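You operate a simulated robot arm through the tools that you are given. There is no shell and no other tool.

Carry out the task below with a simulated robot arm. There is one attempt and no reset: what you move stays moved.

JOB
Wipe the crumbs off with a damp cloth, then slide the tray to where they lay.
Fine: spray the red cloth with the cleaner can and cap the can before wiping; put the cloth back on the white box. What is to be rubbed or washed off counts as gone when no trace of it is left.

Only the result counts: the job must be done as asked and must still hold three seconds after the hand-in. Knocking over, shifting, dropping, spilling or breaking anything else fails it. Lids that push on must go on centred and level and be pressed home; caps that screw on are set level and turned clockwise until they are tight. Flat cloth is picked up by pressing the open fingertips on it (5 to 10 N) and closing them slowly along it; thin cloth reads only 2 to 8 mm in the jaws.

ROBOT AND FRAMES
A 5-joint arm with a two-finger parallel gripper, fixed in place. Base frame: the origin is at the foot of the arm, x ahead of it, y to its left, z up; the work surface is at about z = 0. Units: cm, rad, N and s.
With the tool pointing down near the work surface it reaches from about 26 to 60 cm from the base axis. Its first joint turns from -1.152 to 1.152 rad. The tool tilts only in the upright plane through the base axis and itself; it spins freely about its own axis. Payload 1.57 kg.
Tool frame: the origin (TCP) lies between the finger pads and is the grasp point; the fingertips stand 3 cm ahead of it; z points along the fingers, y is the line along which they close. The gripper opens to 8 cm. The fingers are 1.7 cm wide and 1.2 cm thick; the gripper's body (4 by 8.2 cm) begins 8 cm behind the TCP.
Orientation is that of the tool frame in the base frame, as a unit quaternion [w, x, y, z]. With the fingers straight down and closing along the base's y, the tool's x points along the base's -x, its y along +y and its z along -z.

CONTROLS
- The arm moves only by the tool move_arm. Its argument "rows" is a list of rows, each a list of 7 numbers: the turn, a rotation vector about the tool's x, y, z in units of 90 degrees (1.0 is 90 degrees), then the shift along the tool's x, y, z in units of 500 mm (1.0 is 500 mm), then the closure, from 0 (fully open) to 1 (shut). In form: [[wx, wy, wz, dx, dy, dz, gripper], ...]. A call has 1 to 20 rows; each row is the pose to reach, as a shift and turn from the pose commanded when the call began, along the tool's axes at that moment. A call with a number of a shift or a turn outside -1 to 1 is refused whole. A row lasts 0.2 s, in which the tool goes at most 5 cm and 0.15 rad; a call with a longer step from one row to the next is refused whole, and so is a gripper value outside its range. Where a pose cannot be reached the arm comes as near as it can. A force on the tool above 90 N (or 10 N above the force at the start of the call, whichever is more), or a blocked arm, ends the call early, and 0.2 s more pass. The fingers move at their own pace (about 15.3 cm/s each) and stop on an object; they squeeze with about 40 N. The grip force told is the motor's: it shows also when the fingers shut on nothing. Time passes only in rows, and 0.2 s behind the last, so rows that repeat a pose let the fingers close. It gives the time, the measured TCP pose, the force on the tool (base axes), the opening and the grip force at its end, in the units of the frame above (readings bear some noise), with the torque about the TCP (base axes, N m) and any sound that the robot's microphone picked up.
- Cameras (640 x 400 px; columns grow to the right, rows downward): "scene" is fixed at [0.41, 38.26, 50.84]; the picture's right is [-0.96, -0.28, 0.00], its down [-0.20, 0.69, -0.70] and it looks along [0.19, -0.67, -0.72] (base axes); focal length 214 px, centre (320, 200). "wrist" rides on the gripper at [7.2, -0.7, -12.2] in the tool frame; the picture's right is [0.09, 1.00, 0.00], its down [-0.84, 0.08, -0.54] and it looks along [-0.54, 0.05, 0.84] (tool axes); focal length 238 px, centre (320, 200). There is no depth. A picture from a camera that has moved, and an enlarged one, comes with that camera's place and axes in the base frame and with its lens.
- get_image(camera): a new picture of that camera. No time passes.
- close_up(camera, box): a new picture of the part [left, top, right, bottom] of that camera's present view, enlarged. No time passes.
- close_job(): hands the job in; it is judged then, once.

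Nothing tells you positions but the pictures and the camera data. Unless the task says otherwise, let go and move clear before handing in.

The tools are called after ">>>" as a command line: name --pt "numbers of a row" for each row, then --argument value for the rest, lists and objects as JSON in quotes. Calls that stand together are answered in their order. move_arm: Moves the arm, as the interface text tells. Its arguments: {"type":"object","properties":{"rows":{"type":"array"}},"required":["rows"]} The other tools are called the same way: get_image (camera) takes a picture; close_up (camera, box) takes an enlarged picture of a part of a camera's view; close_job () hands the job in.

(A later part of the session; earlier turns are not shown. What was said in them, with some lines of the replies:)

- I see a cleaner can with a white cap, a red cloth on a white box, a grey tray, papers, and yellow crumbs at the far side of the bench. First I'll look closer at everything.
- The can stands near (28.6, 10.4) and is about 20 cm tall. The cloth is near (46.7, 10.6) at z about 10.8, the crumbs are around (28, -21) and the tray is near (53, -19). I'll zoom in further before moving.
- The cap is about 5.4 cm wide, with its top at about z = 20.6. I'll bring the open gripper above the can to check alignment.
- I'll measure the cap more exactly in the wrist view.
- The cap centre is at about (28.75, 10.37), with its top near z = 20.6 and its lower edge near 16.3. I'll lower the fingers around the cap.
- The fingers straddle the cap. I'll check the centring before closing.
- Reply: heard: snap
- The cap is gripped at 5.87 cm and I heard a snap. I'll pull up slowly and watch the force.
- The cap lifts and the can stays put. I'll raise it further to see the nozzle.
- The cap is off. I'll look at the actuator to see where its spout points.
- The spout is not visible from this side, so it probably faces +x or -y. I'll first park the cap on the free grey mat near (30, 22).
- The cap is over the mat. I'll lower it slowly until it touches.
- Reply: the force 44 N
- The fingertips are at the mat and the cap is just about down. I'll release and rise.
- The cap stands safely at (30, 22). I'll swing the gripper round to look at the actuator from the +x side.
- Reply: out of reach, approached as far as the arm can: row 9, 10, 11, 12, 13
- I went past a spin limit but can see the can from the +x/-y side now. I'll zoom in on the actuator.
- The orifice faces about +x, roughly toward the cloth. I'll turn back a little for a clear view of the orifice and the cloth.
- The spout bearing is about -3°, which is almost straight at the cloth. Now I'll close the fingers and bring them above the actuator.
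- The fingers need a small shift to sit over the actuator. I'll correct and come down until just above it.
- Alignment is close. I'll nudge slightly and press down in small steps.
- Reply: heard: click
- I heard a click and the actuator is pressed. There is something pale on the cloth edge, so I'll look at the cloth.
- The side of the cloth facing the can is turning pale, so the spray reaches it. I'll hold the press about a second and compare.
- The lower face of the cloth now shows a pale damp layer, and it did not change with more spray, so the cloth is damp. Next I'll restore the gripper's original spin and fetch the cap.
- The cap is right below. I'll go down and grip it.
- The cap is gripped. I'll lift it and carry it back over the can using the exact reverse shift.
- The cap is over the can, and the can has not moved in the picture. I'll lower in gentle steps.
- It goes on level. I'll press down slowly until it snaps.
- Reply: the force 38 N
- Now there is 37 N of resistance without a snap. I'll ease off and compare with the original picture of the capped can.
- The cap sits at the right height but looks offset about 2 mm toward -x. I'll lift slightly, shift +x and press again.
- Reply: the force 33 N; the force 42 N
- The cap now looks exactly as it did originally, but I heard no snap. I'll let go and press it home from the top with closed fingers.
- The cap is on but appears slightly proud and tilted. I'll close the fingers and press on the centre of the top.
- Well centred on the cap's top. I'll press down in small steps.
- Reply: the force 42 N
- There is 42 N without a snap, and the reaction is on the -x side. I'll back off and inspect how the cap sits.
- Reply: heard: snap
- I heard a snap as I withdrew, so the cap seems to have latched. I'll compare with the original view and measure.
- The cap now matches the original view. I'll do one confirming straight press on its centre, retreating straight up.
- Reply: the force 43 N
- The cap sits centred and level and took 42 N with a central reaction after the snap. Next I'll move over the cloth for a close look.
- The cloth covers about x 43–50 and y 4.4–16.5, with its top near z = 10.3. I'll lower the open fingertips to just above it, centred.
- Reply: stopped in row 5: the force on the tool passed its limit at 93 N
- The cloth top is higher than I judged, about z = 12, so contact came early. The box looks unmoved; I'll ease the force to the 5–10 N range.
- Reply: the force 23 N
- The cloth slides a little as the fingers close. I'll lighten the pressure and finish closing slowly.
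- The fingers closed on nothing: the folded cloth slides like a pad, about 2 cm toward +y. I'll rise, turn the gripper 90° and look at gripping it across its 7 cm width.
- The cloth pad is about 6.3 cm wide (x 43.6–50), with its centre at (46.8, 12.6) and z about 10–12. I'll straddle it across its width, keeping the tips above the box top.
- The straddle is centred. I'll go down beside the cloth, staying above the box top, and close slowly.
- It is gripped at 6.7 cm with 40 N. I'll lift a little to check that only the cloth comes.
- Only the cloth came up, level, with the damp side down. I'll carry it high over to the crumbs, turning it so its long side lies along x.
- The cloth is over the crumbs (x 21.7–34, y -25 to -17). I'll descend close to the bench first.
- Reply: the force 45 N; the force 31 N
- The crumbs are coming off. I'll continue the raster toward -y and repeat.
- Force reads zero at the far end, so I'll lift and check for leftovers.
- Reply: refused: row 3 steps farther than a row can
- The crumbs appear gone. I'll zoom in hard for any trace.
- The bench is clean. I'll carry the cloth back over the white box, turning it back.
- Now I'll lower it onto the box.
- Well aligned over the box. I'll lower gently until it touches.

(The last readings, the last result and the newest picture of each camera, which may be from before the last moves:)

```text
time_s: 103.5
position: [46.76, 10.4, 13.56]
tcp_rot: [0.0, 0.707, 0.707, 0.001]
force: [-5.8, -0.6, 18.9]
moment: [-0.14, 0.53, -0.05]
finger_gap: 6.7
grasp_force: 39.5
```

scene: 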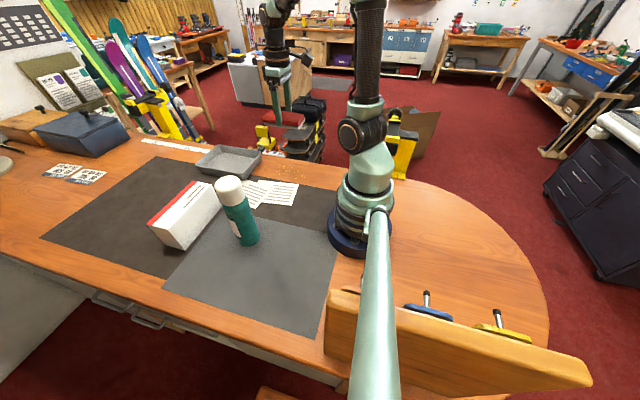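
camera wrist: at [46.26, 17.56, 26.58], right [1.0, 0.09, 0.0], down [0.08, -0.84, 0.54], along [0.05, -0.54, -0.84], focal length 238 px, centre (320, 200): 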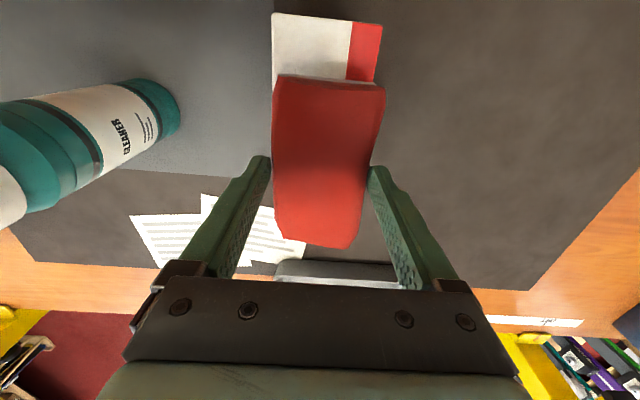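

Contact. I'll ease off slightly, open and rise.

>>> move_arm --pt "0 0 0 0 0 -0.0015 1" --pt "0 0 0 0 0 -0.0015 0.14" --pt "0 0 0 0 0 -0.0015 0.1" --pt "0 0 0 0 0 -0.0015 0.05" --pt "0 0 0 0 0 -0.0015 0" --pt "0 0 0 0 0 -0.03 0" --pt "0 0 0 0 0 -0.1 0" --pt "0 0 0 0 0 -0.19 0" --pt "0 0 0 0 0 -0.25 0" --pt "0 0 0 0 0 -0.25 0"

>>> get_image --camera "wrist"

>>> close_up --camera "scene" --box '[140, 130, 250, 250]'

>>> close_up --camera "scene" --box '[190, 130, 310, 210]'

```text
time_s: 105.7
position: [46.82, 10.29, 26.05]
tcp_rot: [-0.001, 0.708, 0.706, 0.0]
force: [-0.1, 0.3, 0.8]
moment: [0.01, -0.03, 0.0]
finger_gap: 7.99
grasp_force: 0.1
```

```text
taken
camera wrist: at [46.2, 17.44, 38.25], right [1.0, 0.09, 0.0], down [0.08, -0.84, 0.54], along [0.05, -0.54, -0.84], focal length 238 px, centre (320, 200)
```

wrist: 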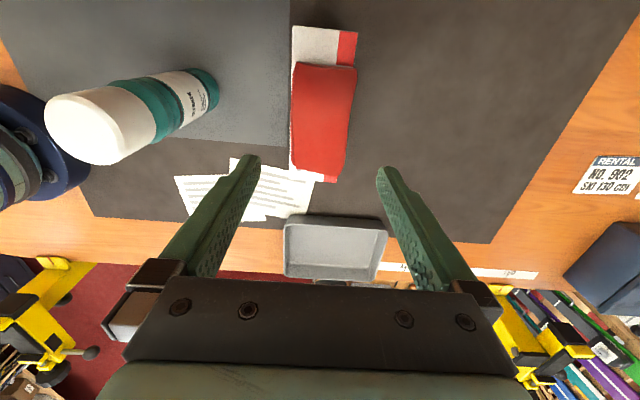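

```text
3.33 times, centred on (195, 190) of scene
camera zoom: at [0.41, 38.26, 50.84], right [-0.96, -0.28, 0.0], down [-0.2, 0.69, -0.7], along [0.19, -0.67, -0.72], focal length 715 px, centre (737, 233)
```

zoom: 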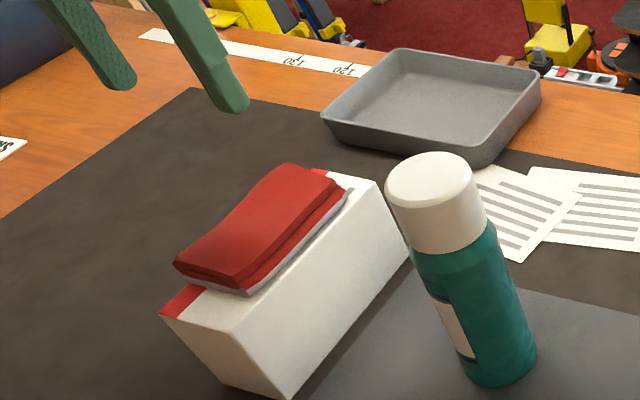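

```text
5.00 times, centred on (250, 170) of scene
camera zoom: at [0.41, 38.26, 50.84], right [-0.96, -0.28, 0.0], down [-0.2, 0.69, -0.7], along [0.19, -0.67, -0.72], focal length 1072 px, centre (670, 350)
```

zoom: 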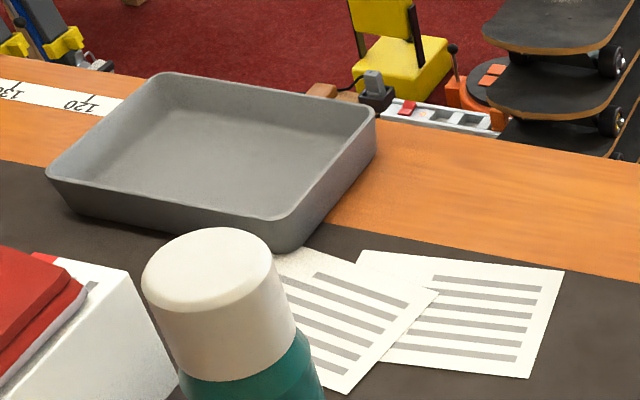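

The cloth is back on the box in its original spot. Now I'll fly over the tray to measure it, because a paper corner seems to lie by (or under) its edge.

>>> move_arm --pt "0 0 -0.0909 -0.0464 -0.0055 -0.007 0" --pt "0 0 -0.1818 -0.0928 -0.011 -0.014 0" --pt "0 0 -0.2727 -0.1392 -0.0165 -0.021 0" --pt "0 0 -0.3636 -0.1856 -0.022 -0.028 0" --pt "0 0 -0.4545 -0.232 -0.0275 -0.035 0" --pt "0 0 -0.5454 -0.2784 -0.033 -0.042 0" --pt "0 0 -0.6363 -0.3248 -0.0385 -0.049 0" --pt "0 0 -0.7272 -0.3712 -0.044 -0.056 0" --pt "0 0 -0.8181 -0.4176 -0.0495 -0.063 0" --pt "0 0 -0.909 -0.464 -0.055 -0.07 0" --pt "0 0 -1 -0.51 -0.06 -0.08 0" --pt "0 0 -1 -0.51 -0.06 -0.08 0"

>>> get_image --camera "wrist"

>>> close_up --camera "scene" --box '[190, 130, 310, 210]'

```text
time_s: 108.3
position: [43.86, -15.27, 30.12]
tcp_rot: [0.001, -0.001, 1.0, 0.0]
force: [0.1, 1.2, 1.0]
moment: [0.02, -0.01, 0.0]
finger_gap: 7.98
grasp_force: 0.0
```

```text
taken
camera wrist: at [36.62, -15.97, 42.31], right [-0.09, 1.0, 0.0], down [0.84, 0.08, 0.54], along [0.54, 0.05, -0.84], focal length 238 px, centre (320, 200)
```

wrist: 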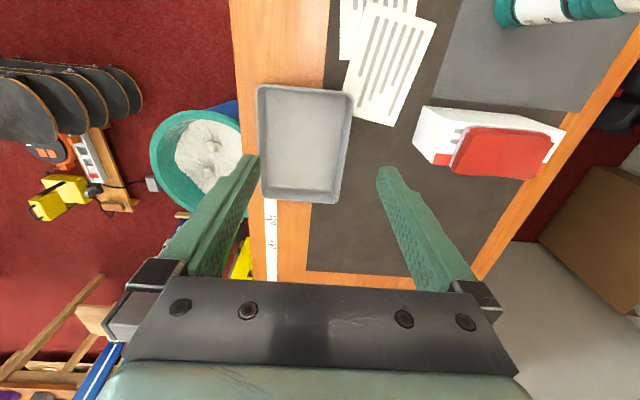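

```text
5.00 times, centred on (250, 170) of scene
camera zoom: at [0.41, 38.26, 50.84], right [-0.96, -0.28, 0.0], down [-0.2, 0.69, -0.7], along [0.19, -0.67, -0.72], focal length 1072 px, centre (670, 350)
```

zoom: 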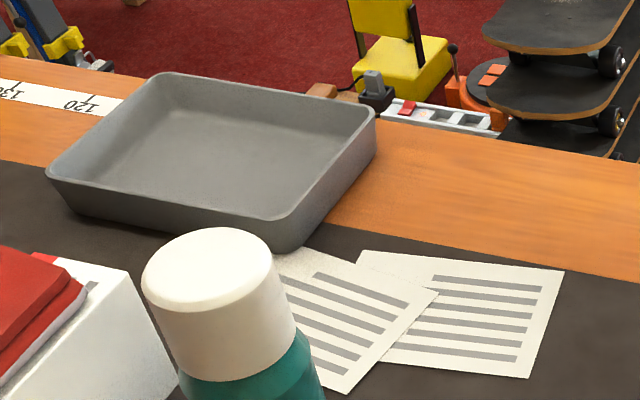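

>>> close_up --camera "wrist" --box '[240, 60, 380, 220]'

>>> close_up --camera "wrist" --box '[310, 60, 390, 130]'

>>> close_up --camera "scene" --box '[220, 150, 280, 190]'

```text
2.50 times, centred on (310, 140) of wrist
camera zoom: at [36.62, -15.97, 42.31], right [-0.09, 1.0, 0.0], down [0.84, 0.08, 0.54], along [0.54, 0.05, -0.84], focal length 596 px, centre (345, 350)
```

zoom: 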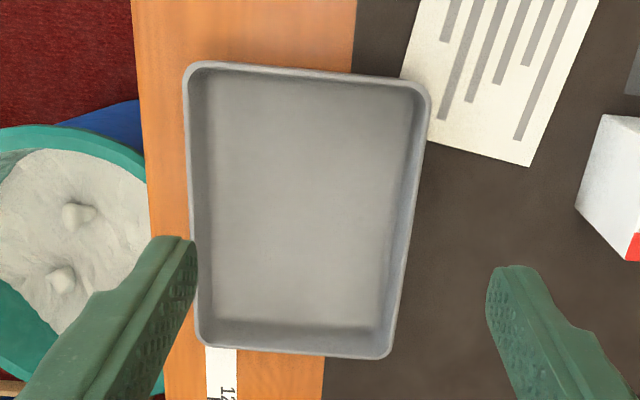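

```text
5.71 times, centred on (350, 95) of wrist
camera zoom: at [36.62, -15.97, 42.31], right [-0.09, 1.0, 0.0], down [0.84, 0.08, 0.54], along [0.54, 0.05, -0.84], focal length 1362 px, centre (149, 800)
```

zoom: 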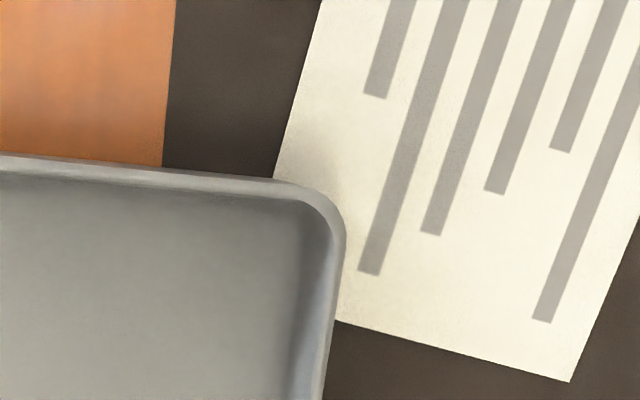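

```text
10.00 times, centred on (250, 170) of scene
camera zoom: at [0.41, 38.26, 50.84], right [-0.96, -0.28, 0.0], down [-0.2, 0.69, -0.7], along [0.19, -0.67, -0.72], focal length 2145 px, centre (1020, 500)
```

zoom: 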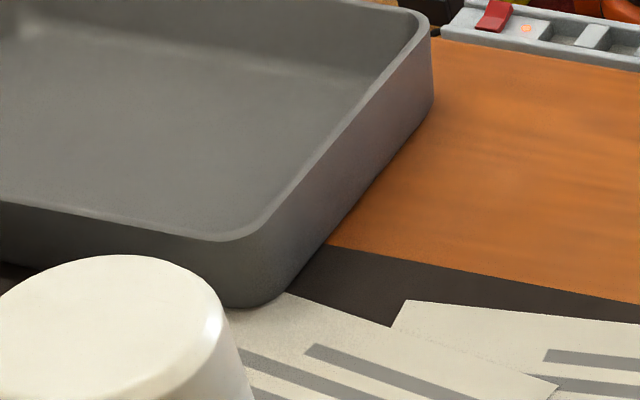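

The tray rim spans x 42.2–62 and y -25.1 to -10.2, about 3.5 cm high. A paper corner lies under its front-right corner, so I'll grip the middle of the tray's front (-x) wall, raise that side slightly and draw it over the clean spot.

>>> move_arm --pt "0 0 0.0909 0.0025 -0.0044 0.03 0.3" --pt "0 0 0.1818 0.005 -0.0088 0.06 0.625" --pt "0 0 0.2727 0.0075 -0.0132 0.09 0.625" --pt "0 0 0.3636 0.01 -0.0176 0.12 0.625" --pt "0 0 0.4545 0.0125 -0.022 0.15 0.625" --pt "0 0 0.5454 0.015 -0.0264 0.18 0.625" --pt "0 0 0.6363 0.0175 -0.0308 0.22 0.625" --pt "0 0 0.7272 0.02 -0.0352 0.26 0.625" --pt "0 0 0.8181 0.0225 -0.0396 0.3 0.625" --pt "0 0 0.909 0.025 -0.044 0.33 0.625" --pt "0 0 1 0.028 -0.048 0.36 0.625" --pt "0 0 1 0.028 -0.048 0.36 0.625"

>>> get_image --camera "wrist"

>>> close_up --camera "scene" --box '[180, 100, 310, 200]'

```text
time_s: 110.9
position: [42.4, -17.56, 12.15]
tcp_rot: [0.001, 0.708, 0.707, 0.0]
force: [-0.5, 1.0, 0.5]
moment: [0.02, 0.0, 0.02]
finger_gap: 3.0
grasp_force: 0.0
```

```text
taken
camera wrist: at [41.73, -10.4, 24.3], right [1.0, 0.09, 0.0], down [0.07, -0.84, 0.54], along [0.05, -0.54, -0.84], focal length 238 px, centre (320, 200)
```

wrist: 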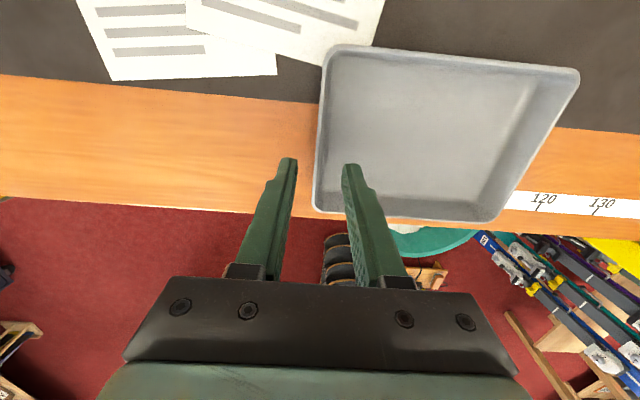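

```text
4.00 times, centred on (245, 150) of scene
camera zoom: at [0.41, 38.26, 50.84], right [-0.96, -0.28, 0.0], down [-0.2, 0.69, -0.7], along [0.19, -0.67, -0.72], focal length 858 px, centre (620, 400)
```

zoom: 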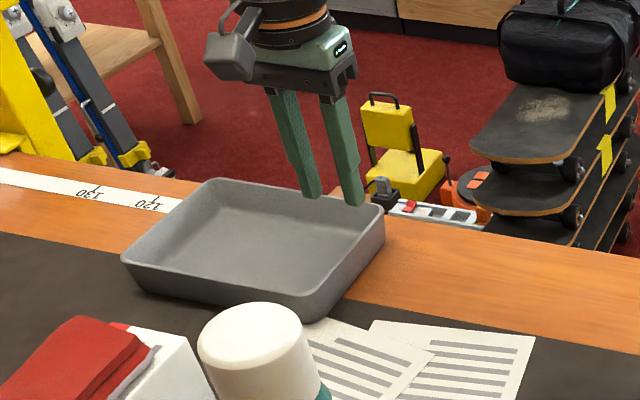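

The wall sits between the fingers. I'll go down over the rim.

>>> move_arm --pt "0 0 0 0 0.001 0.05 0.625" --pt "0 0 0 0 0.001 0.09 0.625" --pt "0 0 0 0 0.001 0.12 0.625" --pt "0 0 0 0 0.001 0.136 0.625" --pt "0 0 0 0 0.001 0.136 0.625"

>>> get_image --camera "wrist"

>>> close_up --camera "scene" --box '[200, 120, 290, 190]'

```text
time_s: 112.1
position: [42.44, -17.49, 5.33]
tcp_rot: [0.001, 0.707, 0.707, 0.001]
force: [-0.3, -0.6, 0.2]
moment: [0.01, 0.04, -0.01]
finger_gap: 2.98
grasp_force: 0.1
```

```text
taken
camera wrist: at [41.8, -10.34, 17.52], right [1.0, 0.09, 0.0], down [0.08, -0.84, 0.54], along [0.05, -0.54, -0.84], focal length 238 px, centre (320, 200)
```

wrist: 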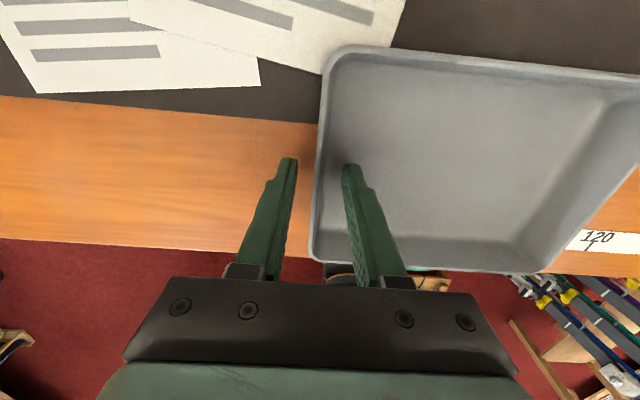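

```text
5.71 times, centred on (245, 155) of scene
camera zoom: at [0.41, 38.26, 50.84], right [-0.96, -0.28, 0.0], down [-0.2, 0.69, -0.7], along [0.19, -0.67, -0.72], focal length 1226 px, centre (749, 457)
```

zoom: 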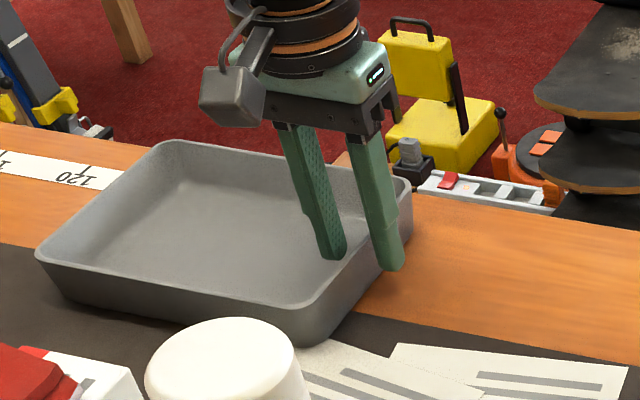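

Fingers straddle the wall. I'll close slowly on it.

>>> move_arm --pt "0 0 0 0 0 0 0.7" --pt "0 0 0 0 0 0 0.76" --pt "0 0 0 0 0 0 0.82" --pt "0 0 0 0 0 0 0.87" --pt "0 0 0 0 0 0 0.91" --pt "0 0 0 0 0 0 0.95" --pt "0 0 0 0 0 0 1" --pt "0 0 0 0 0 0 1"

>>> get_image --camera "wrist"

>>> close_up --camera "scene" --box '[200, 120, 290, 190]'

```text
time_s: 113.9
position: [42.47, -17.48, 5.23]
tcp_rot: [0.002, 0.707, 0.707, 0.001]
force: [-0.1, -0.3, 2.1]
moment: [-0.01, -0.44, -0.13]
finger_gap: 0.46
grasp_force: 25.2
```

```text
taken
camera wrist: at [41.81, -10.34, 17.55], right [1.0, 0.09, 0.0], down [0.08, -0.84, 0.54], along [0.05, -0.54, -0.84], focal length 238 px, centre (320, 200)
```

wrist: 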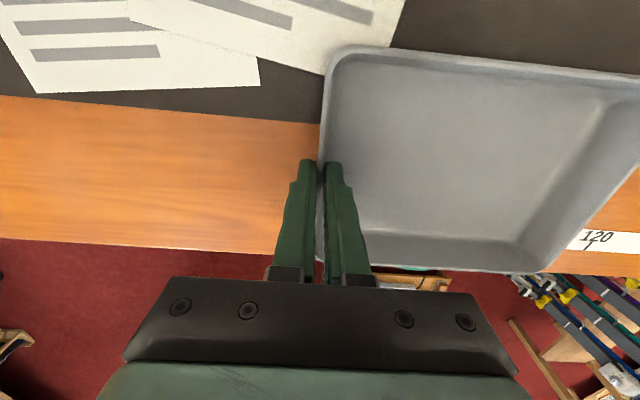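

```text
5.71 times, centred on (245, 155) of scene
camera zoom: at [0.41, 38.26, 50.84], right [-0.96, -0.28, 0.0], down [-0.2, 0.69, -0.7], along [0.19, -0.67, -0.72], focal length 1226 px, centre (749, 457)
```

zoom: 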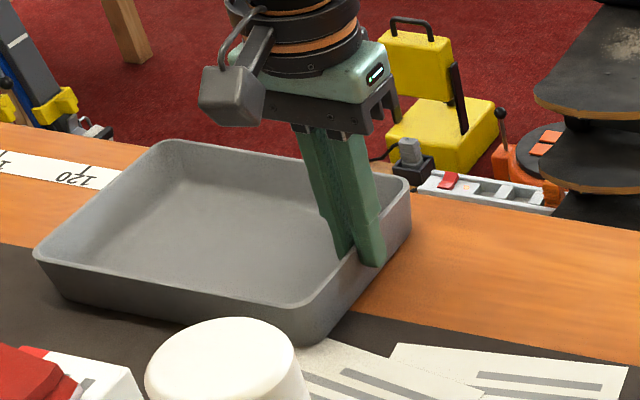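

The wall is gripped (0.46 cm). I'll raise the front edge slightly and check that the paper stays.

>>> move_arm --pt "0 0 0 0 0 -0.004 1" --pt "0 0 0 0 0 -0.008 1" --pt "0 0 0 0 0 -0.014 1" --pt "0 0 0 0 0 -0.018 1" --pt "0 0 0 0 0 -0.018 1"

>>> get_image --camera "wrist"

>>> close_up --camera "scene" --box '[200, 120, 290, 190]'

```text
time_s: 115.1
position: [42.48, -17.59, 6.2]
tcp_rot: [0.001, 0.707, 0.707, 0.0]
force: [1.8, -0.2, 1.4]
moment: [-0.06, -0.44, -0.02]
finger_gap: 0.41
grasp_force: 24.7
```

```text
taken
camera wrist: at [41.82, -10.38, 18.41], right [1.0, 0.09, 0.0], down [0.08, -0.84, 0.54], along [0.05, -0.54, -0.84], focal length 238 px, centre (320, 200)
```

wrist: 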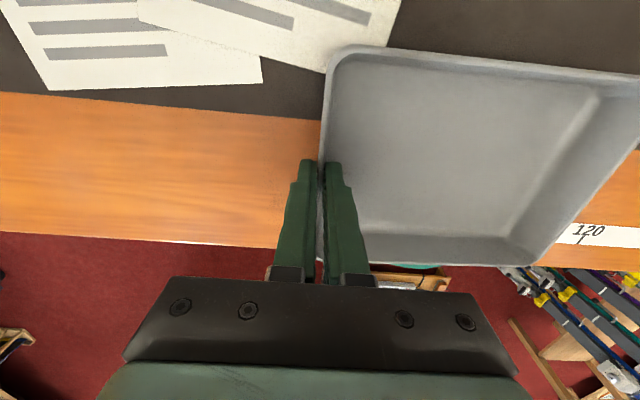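

```text
5.71 times, centred on (245, 155) of scene
camera zoom: at [0.41, 38.26, 50.84], right [-0.96, -0.28, 0.0], down [-0.2, 0.69, -0.7], along [0.19, -0.67, -0.72], focal length 1226 px, centre (749, 457)
```

zoom: 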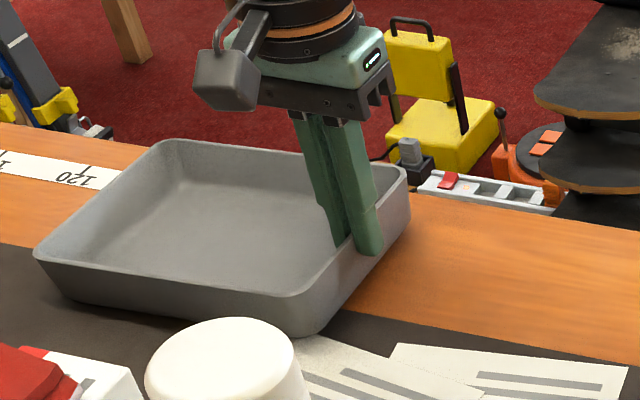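

The front is raised clear of the paper. I'll draw the tray toward the spot, the first half now.

>>> move_arm --pt "0 0 0 -0.004 -0.012 0 1" --pt "0 0 0 -0.01 -0.036 0 1" --pt "0 0 0 -0.016 -0.06 0 1" --pt "0 0 0 -0.022 -0.084 0 1" --pt "0 0 0 -0.028 -0.108 0 1" --pt "0 0 0 -0.032 -0.132 0 1" --pt "0 0 0 -0.036 -0.156 0 1" --pt "0 0 0 -0.04 -0.18 0 1" --pt "0 0 0 -0.044 -0.204 0 1" --pt "0 0 0 -0.048 -0.228 0 1" --pt "0 0 0 -0.048 -0.228 0 1"

>>> get_image --camera "wrist"

>>> close_up --camera "scene" --box '[190, 110, 330, 210]'

```text
time_s: 117.5
position: [31.12, -19.87, 6.15]
tcp_rot: [0.001, 0.707, 0.707, 0.0]
force: [0.2, 0.3, 1.1]
moment: [0.0, -0.47, -0.01]
finger_gap: 0.41
grasp_force: 24.1
```

```text
taken
camera wrist: at [30.45, -12.79, 18.41], right [1.0, 0.09, 0.0], down [0.08, -0.84, 0.54], along [0.05, -0.54, -0.84], focal length 238 px, centre (320, 200)
```

wrist: 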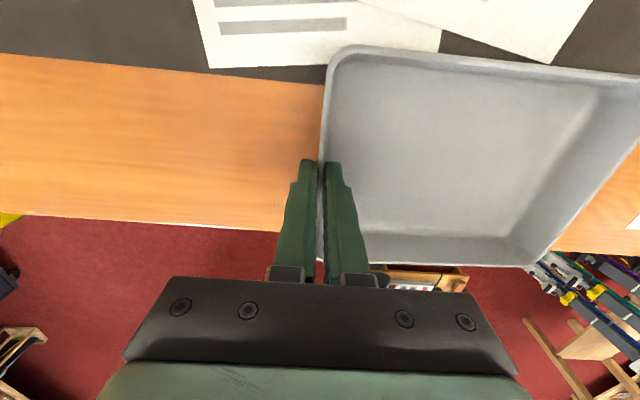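

```text
4.00 times, centred on (260, 160) of scene
camera zoom: at [0.41, 38.26, 50.84], right [-0.96, -0.28, 0.0], down [-0.2, 0.69, -0.7], along [0.19, -0.67, -0.72], focal length 858 px, centre (560, 360)
```

zoom: 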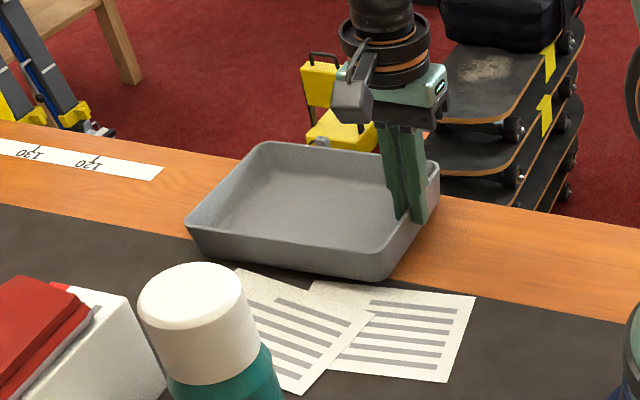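

The papers stay put. Now the second half.

>>> move_arm --pt "0 0 0 -0.005 -0.024 0 1" --pt "0 0 0 -0.01 -0.048 0 1" --pt "0 0 0 -0.015 -0.072 0 1" --pt "0 0 0 -0.02 -0.096 0 1" --pt "0 0 0 -0.024 -0.12 0 1" --pt "0 0 0 -0.027 -0.144 0 1" --pt "0 0 0 -0.03 -0.168 0 1" --pt "0 0 0 -0.032 -0.192 0 1" --pt "0 0 0 -0.034 -0.216 0 1" --pt "0 0 0 -0.036 -0.236 0 1" --pt "0 0 0 -0.036 -0.247 0 1" --pt "0 0 0 -0.036 -0.247 0 1"

>>> get_image --camera "wrist"

>>> close_up --camera "scene" --box '[210, 110, 350, 210]'

```text
time_s: 120.1
position: [18.74, -21.85, 5.98]
tcp_rot: [0.0, 0.707, 0.707, 0.0]
force: [0.6, -0.2, 0.5]
moment: [-0.02, -0.43, 0.03]
finger_gap: 0.44
grasp_force: 25.2
```

```text
taken
camera wrist: at [18.16, -14.63, 18.31], right [1.0, 0.09, 0.0], down [0.08, -0.84, 0.54], along [0.05, -0.54, -0.84], focal length 238 px, centre (320, 200)
```

wrist: 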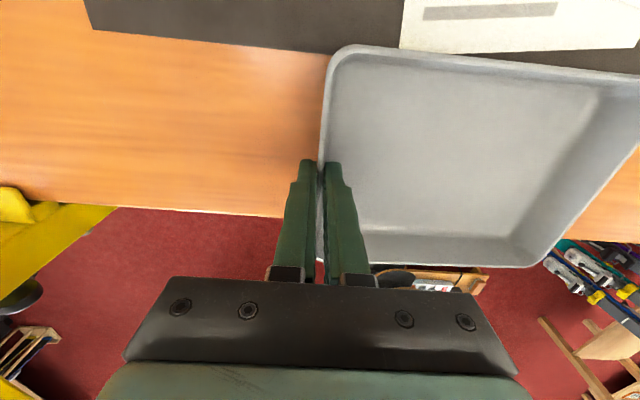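

```text
4.00 times, centred on (280, 160) of scene
camera zoom: at [0.41, 38.26, 50.84], right [-0.96, -0.28, 0.0], down [-0.2, 0.69, -0.7], along [0.19, -0.67, -0.72], focal length 858 px, centre (480, 360)
```

zoom: 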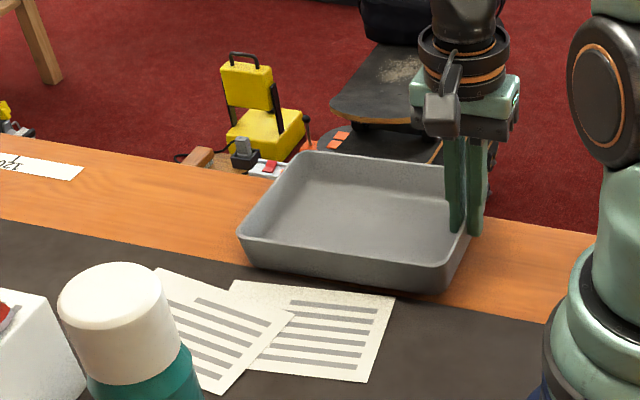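

The tray is in place over the cleaned spot. I'll lower its front edge down.

>>> move_arm --pt "0 0 0 0 0 0.004 1" --pt "0 0 0 0 0 0.008 1" --pt "0 0 0 0 0 0.011 1" --pt "0 0 0 0 0 0.014 1" --pt "0 0 0 0 0 0.014 1"

>>> close_up --camera "scene" --box '[240, 130, 320, 200]'

```text
time_s: 121.3
position: [18.76, -21.79, 5.27]
tcp_rot: [0.001, 0.707, 0.707, 0.0]
force: [1.0, 0.5, 1.8]
moment: [-0.03, -0.42, 0.23]
finger_gap: 0.49
grasp_force: 25.3
```

```text
5.71 times, centred on (280, 165) of scene
camera zoom: at [0.41, 38.26, 50.84], right [-0.96, -0.28, 0.0], down [-0.2, 0.69, -0.7], along [0.19, -0.67, -0.72], focal length 1226 px, centre (549, 400)
```

zoom: 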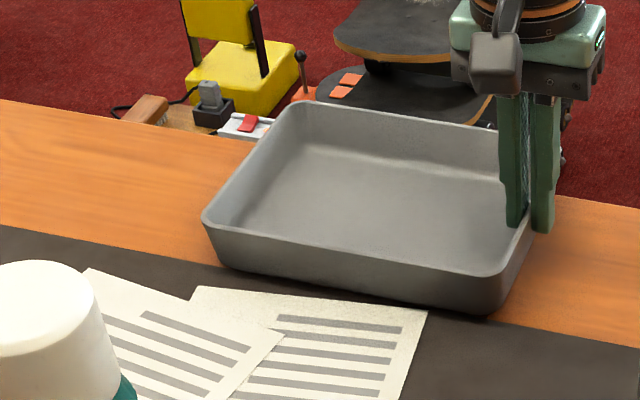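

>>> move_arm --pt "0 0 0 0 0 0.002 1" --pt "0 0 0 0 0 0.003 1" --pt "0 0 0 0 0 0.003 1"

```text
time_s: 122.1
position: [18.69, -21.82, 5.25]
tcp_rot: [0.001, 0.707, 0.707, 0.0]
force: [-4.3, 4.2, 26.4]
moment: [0.25, -0.36, 0.22]
finger_gap: 0.48
grasp_force: 25.2
```

The tray is down. I'll release gently and rise.

>>> move_arm --pt "0 0 0 0 0 -0.002 1" --pt "0 0 0 0 0 -0.002 0.9" --pt "0 0 0 0 0 -0.002 0.85" --pt "0 0 0 0 0 -0.002 0.8" --pt "0 0 0 0 0 -0.002 0.7" --pt "0 0 0 0 0 -0.002 0.65" --pt "0 0 0 0 0 -0.05 0.65" --pt "0 0 0 0 0 -0.12 0.65" --pt "0 0 0 0 0 -0.2 0.65" --pt "0 0 0 0 0 -0.29 0.65" --pt "0 0 0 0 0 -0.38 0.65" --pt "0 0 0 0 0 -0.38 0.65"

>>> get_image --camera "wrist"

>>> close_up --camera "scene" --box '[230, 120, 330, 210]'

>>> get_image --camera "scene"

```text
time_s: 124.7
position: [18.78, -21.66, 24.1]
tcp_rot: [0.001, 0.707, 0.707, 0.0]
force: [-0.3, 1.0, -0.1]
moment: [0.04, 0.0, 0.01]
finger_gap: 2.79
grasp_force: 0.0
```

```text
taken
camera wrist: at [18.11, -14.53, 36.34], right [1.0, 0.09, 0.0], down [0.08, -0.84, 0.54], along [0.05, -0.54, -0.84], focal length 238 px, centre (320, 200)
```

wrist: 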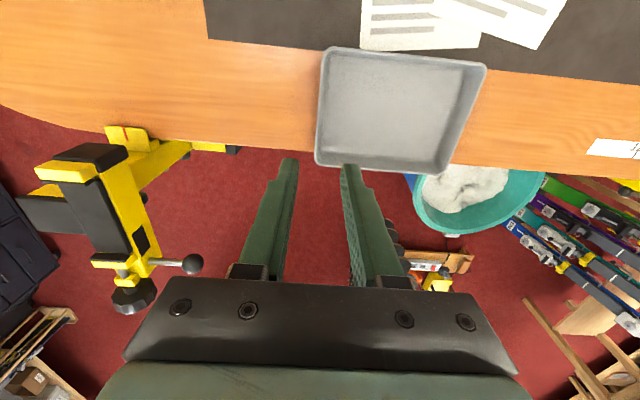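

```text
4.44 times, centred on (280, 165) of scene
camera zoom: at [0.41, 38.26, 50.84], right [-0.96, -0.28, 0.0], down [-0.2, 0.69, -0.7], along [0.19, -0.67, -0.72], focal length 953 px, centre (498, 356)
```

zoom: 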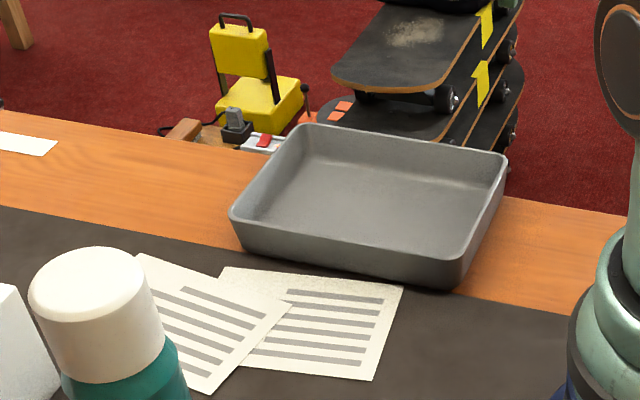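

```text
taken
```

scene: 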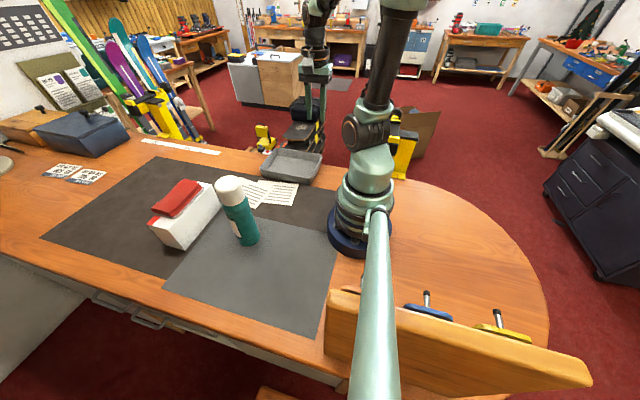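

The tray covers the cleaned spot and the papers are unmoved. I'll move the arm clear and make a last check of everything.

>>> move_arm --pt "0 0 -0.09 0.03 0.06 -0.06 0.5" --pt "0 0 -0.18 0.08 0.12 -0.1 0.3" --pt "0 0 -0.27 0.15 0.17 -0.13 0" --pt "0 0 -0.36 0.22 0.21 -0.16 0" --pt "0 0 -0.45 0.29 0.24 -0.2 0" --pt "0 0 -0.54 0.35 0.25 -0.24 0" --pt "0 0 -0.63 0.35 0.25 -0.26 0" --pt "0 0 -0.72 0.35 0.25 -0.26 0" --pt "0 0 -0.81 0.35 0.25 -0.26 0" --pt "0 0 -0.9 0.35 0.25 -0.26 0" --pt "0 0 -1 0.35 0.25 -0.26 0" --pt "0 0 -1 0.35 0.25 -0.26 0"

>>> close_up --camera "scene" --box '[140, 130, 340, 255]'

>>> close_up --camera "scene" --box '[205, 170, 270, 250]'

>>> get_image --camera "wrist"

```text
refused: row 11 steps farther than a row can; nothing moved
```

```text
3.20 times, centred on (240, 192) of scene
camera zoom: at [0.41, 38.26, 50.84], right [-0.96, -0.28, 0.0], down [-0.2, 0.69, -0.7], along [0.19, -0.67, -0.72], focal length 686 px, centre (576, 224)
```

zoom: 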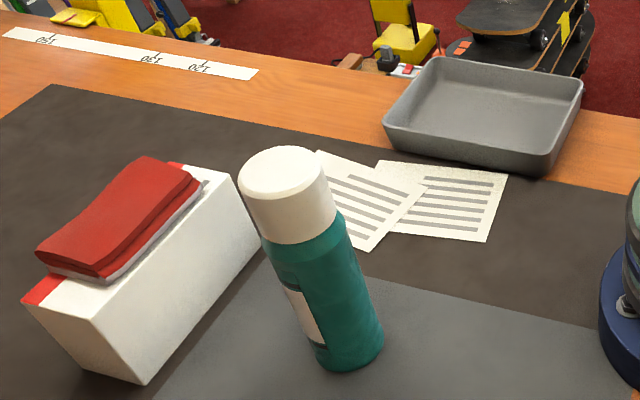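

```text
5.00 times, centred on (238, 210) of scene
camera zoom: at [0.41, 38.26, 50.84], right [-0.96, -0.28, 0.0], down [-0.2, 0.69, -0.7], along [0.19, -0.67, -0.72], focal length 1072 px, centre (732, 150)
```

zoom: 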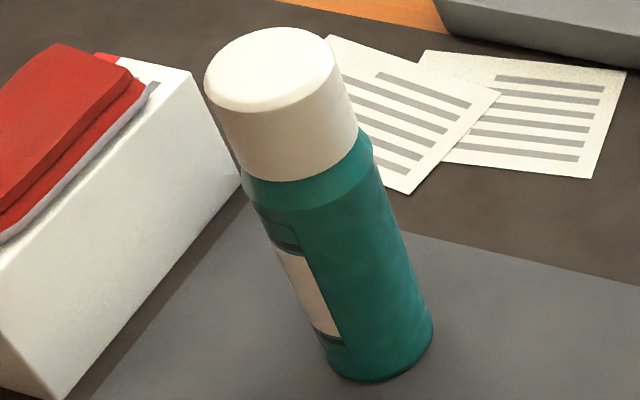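

```text
taken
camera wrist: at [18.11, -14.53, 36.34], right [1.0, 0.09, 0.0], down [0.08, -0.84, 0.54], along [0.05, -0.54, -0.84], focal length 238 px, centre (320, 200)
```

wrist: 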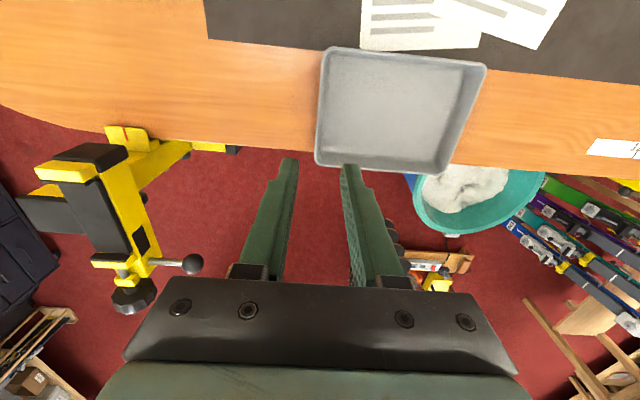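

Everything matches the start view. I'll take one last close look at the cap from the +y side, well above it.

>>> move_arm --pt "0 0 0 0.047 0.065 -0.032 0.3" --pt "0 0 0 0.094 0.13 -0.064 0" --pt "0 0 0 0.14 0.195 -0.096 0" --pt "0 0 0 0.187 0.26 -0.128 0" --pt "0 0 0 0.233 0.324 -0.16 0" --pt "0 0 0 0.32 0.3 -0.16 0" --pt "0 0 0 0.41 0.275 -0.16 0" --pt "0 0 0 0.5 0.25 -0.16 0" --pt "0 0 0 0.59 0.225 -0.14 0" --pt "0 0 0 0.673 0.2 -0.11 0" --pt "0 0 0 0.673 0.2 -0.09 0" --pt "0 0 0 0.673 0.2 -0.09 0"

>>> get_image --camera "wrist"

>>> close_up --camera "wrist" --box '[270, 70, 370, 190]'

```text
time_s: 127.3
position: [28.52, 12.14, 28.49]
tcp_rot: [0.0, 0.707, 0.707, 0.0]
force: [-0.7, -0.1, 0.1]
moment: [0.0, -0.03, 0.03]
finger_gap: 8.01
grasp_force: 0.0
```

```text
taken
camera wrist: at [27.9, 19.25, 40.73], right [1.0, 0.09, 0.0], down [0.08, -0.84, 0.54], along [0.05, -0.54, -0.84], focal length 238 px, centre (320, 200)
```

wrist: 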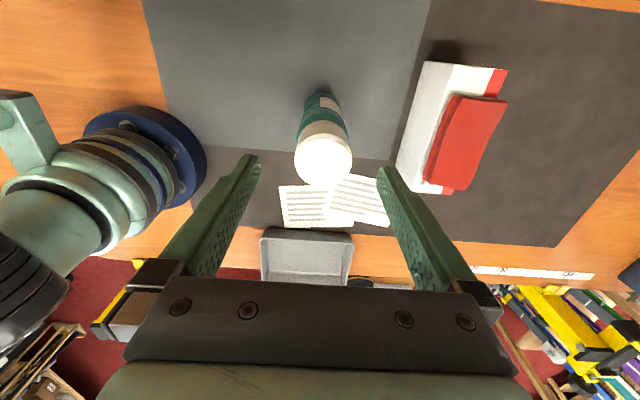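

```text
3.33 times, centred on (320, 130) of wrist
camera zoom: at [27.9, 19.25, 40.73], right [1.0, 0.09, 0.0], down [0.08, -0.84, 0.54], along [0.05, -0.54, -0.84], focal length 794 px, centre (320, 433)
```

zoom: 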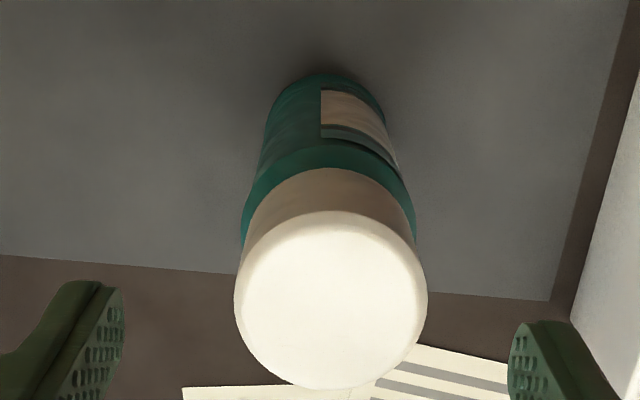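

The cap is centred and level, the cloth is on the box, the crumbs are gone and the tray is on their spot. I'll raise the arm a little more and hand in.

>>> move_arm --pt "0 0 0 0 0 -0.06 0" --pt "0 0 0 0 0.06 -0.14 0" --pt "0 0 0 0 0.1 -0.2 0" --pt "0 0 0 0 0.1 -0.2 0"

>>> get_image --camera "scene"

```text
time_s: 128.3
position: [33.6, 12.16, 38.64]
tcp_rot: [-0.001, 0.707, 0.707, 0.001]
force: [0.2, 0.9, 0.5]
moment: [0.03, -0.03, 0.0]
finger_gap: 8.02
grasp_force: 0.0
```

```text
taken
```

scene: 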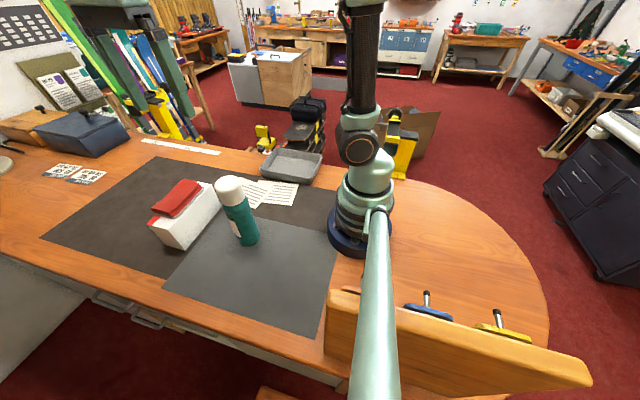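

All is in place and the arm is clear. I'm handing the job in.

>>> close_job

```text
The job is handed in.
```

The job is handed in. The crumbs are wiped off, the tray is on their spot, and the cloth and capped can are back in place.

- **Cloth:** One press of the cleaner can dampened the red cloth. After wiping, I put it back on the white box, centred as it was at the start.
- **Crumbs:** No trace showed at full zoom on the bench before I moved the tray.
- **Can:** I pressed the cap on before wiping. It took several tries and never clicked while I was pressing. I heard a snap only as I pulled away, so I can't be sure it latched. It held under about 42 N straight down and looks centred and level.
- **Tray:** It covers the whole area where the crumbs lay. I set it about 1 cm further back than their centre so it would not push the nearby paper. One paper's corner lay under the tray at the start, so I raised that side while drawing it across. The papers look unmoved.

While first reaching for the cloth, I pressed on it and the box with about 93 N because I misjudged its height. The box looks unmoved in the pictures since.
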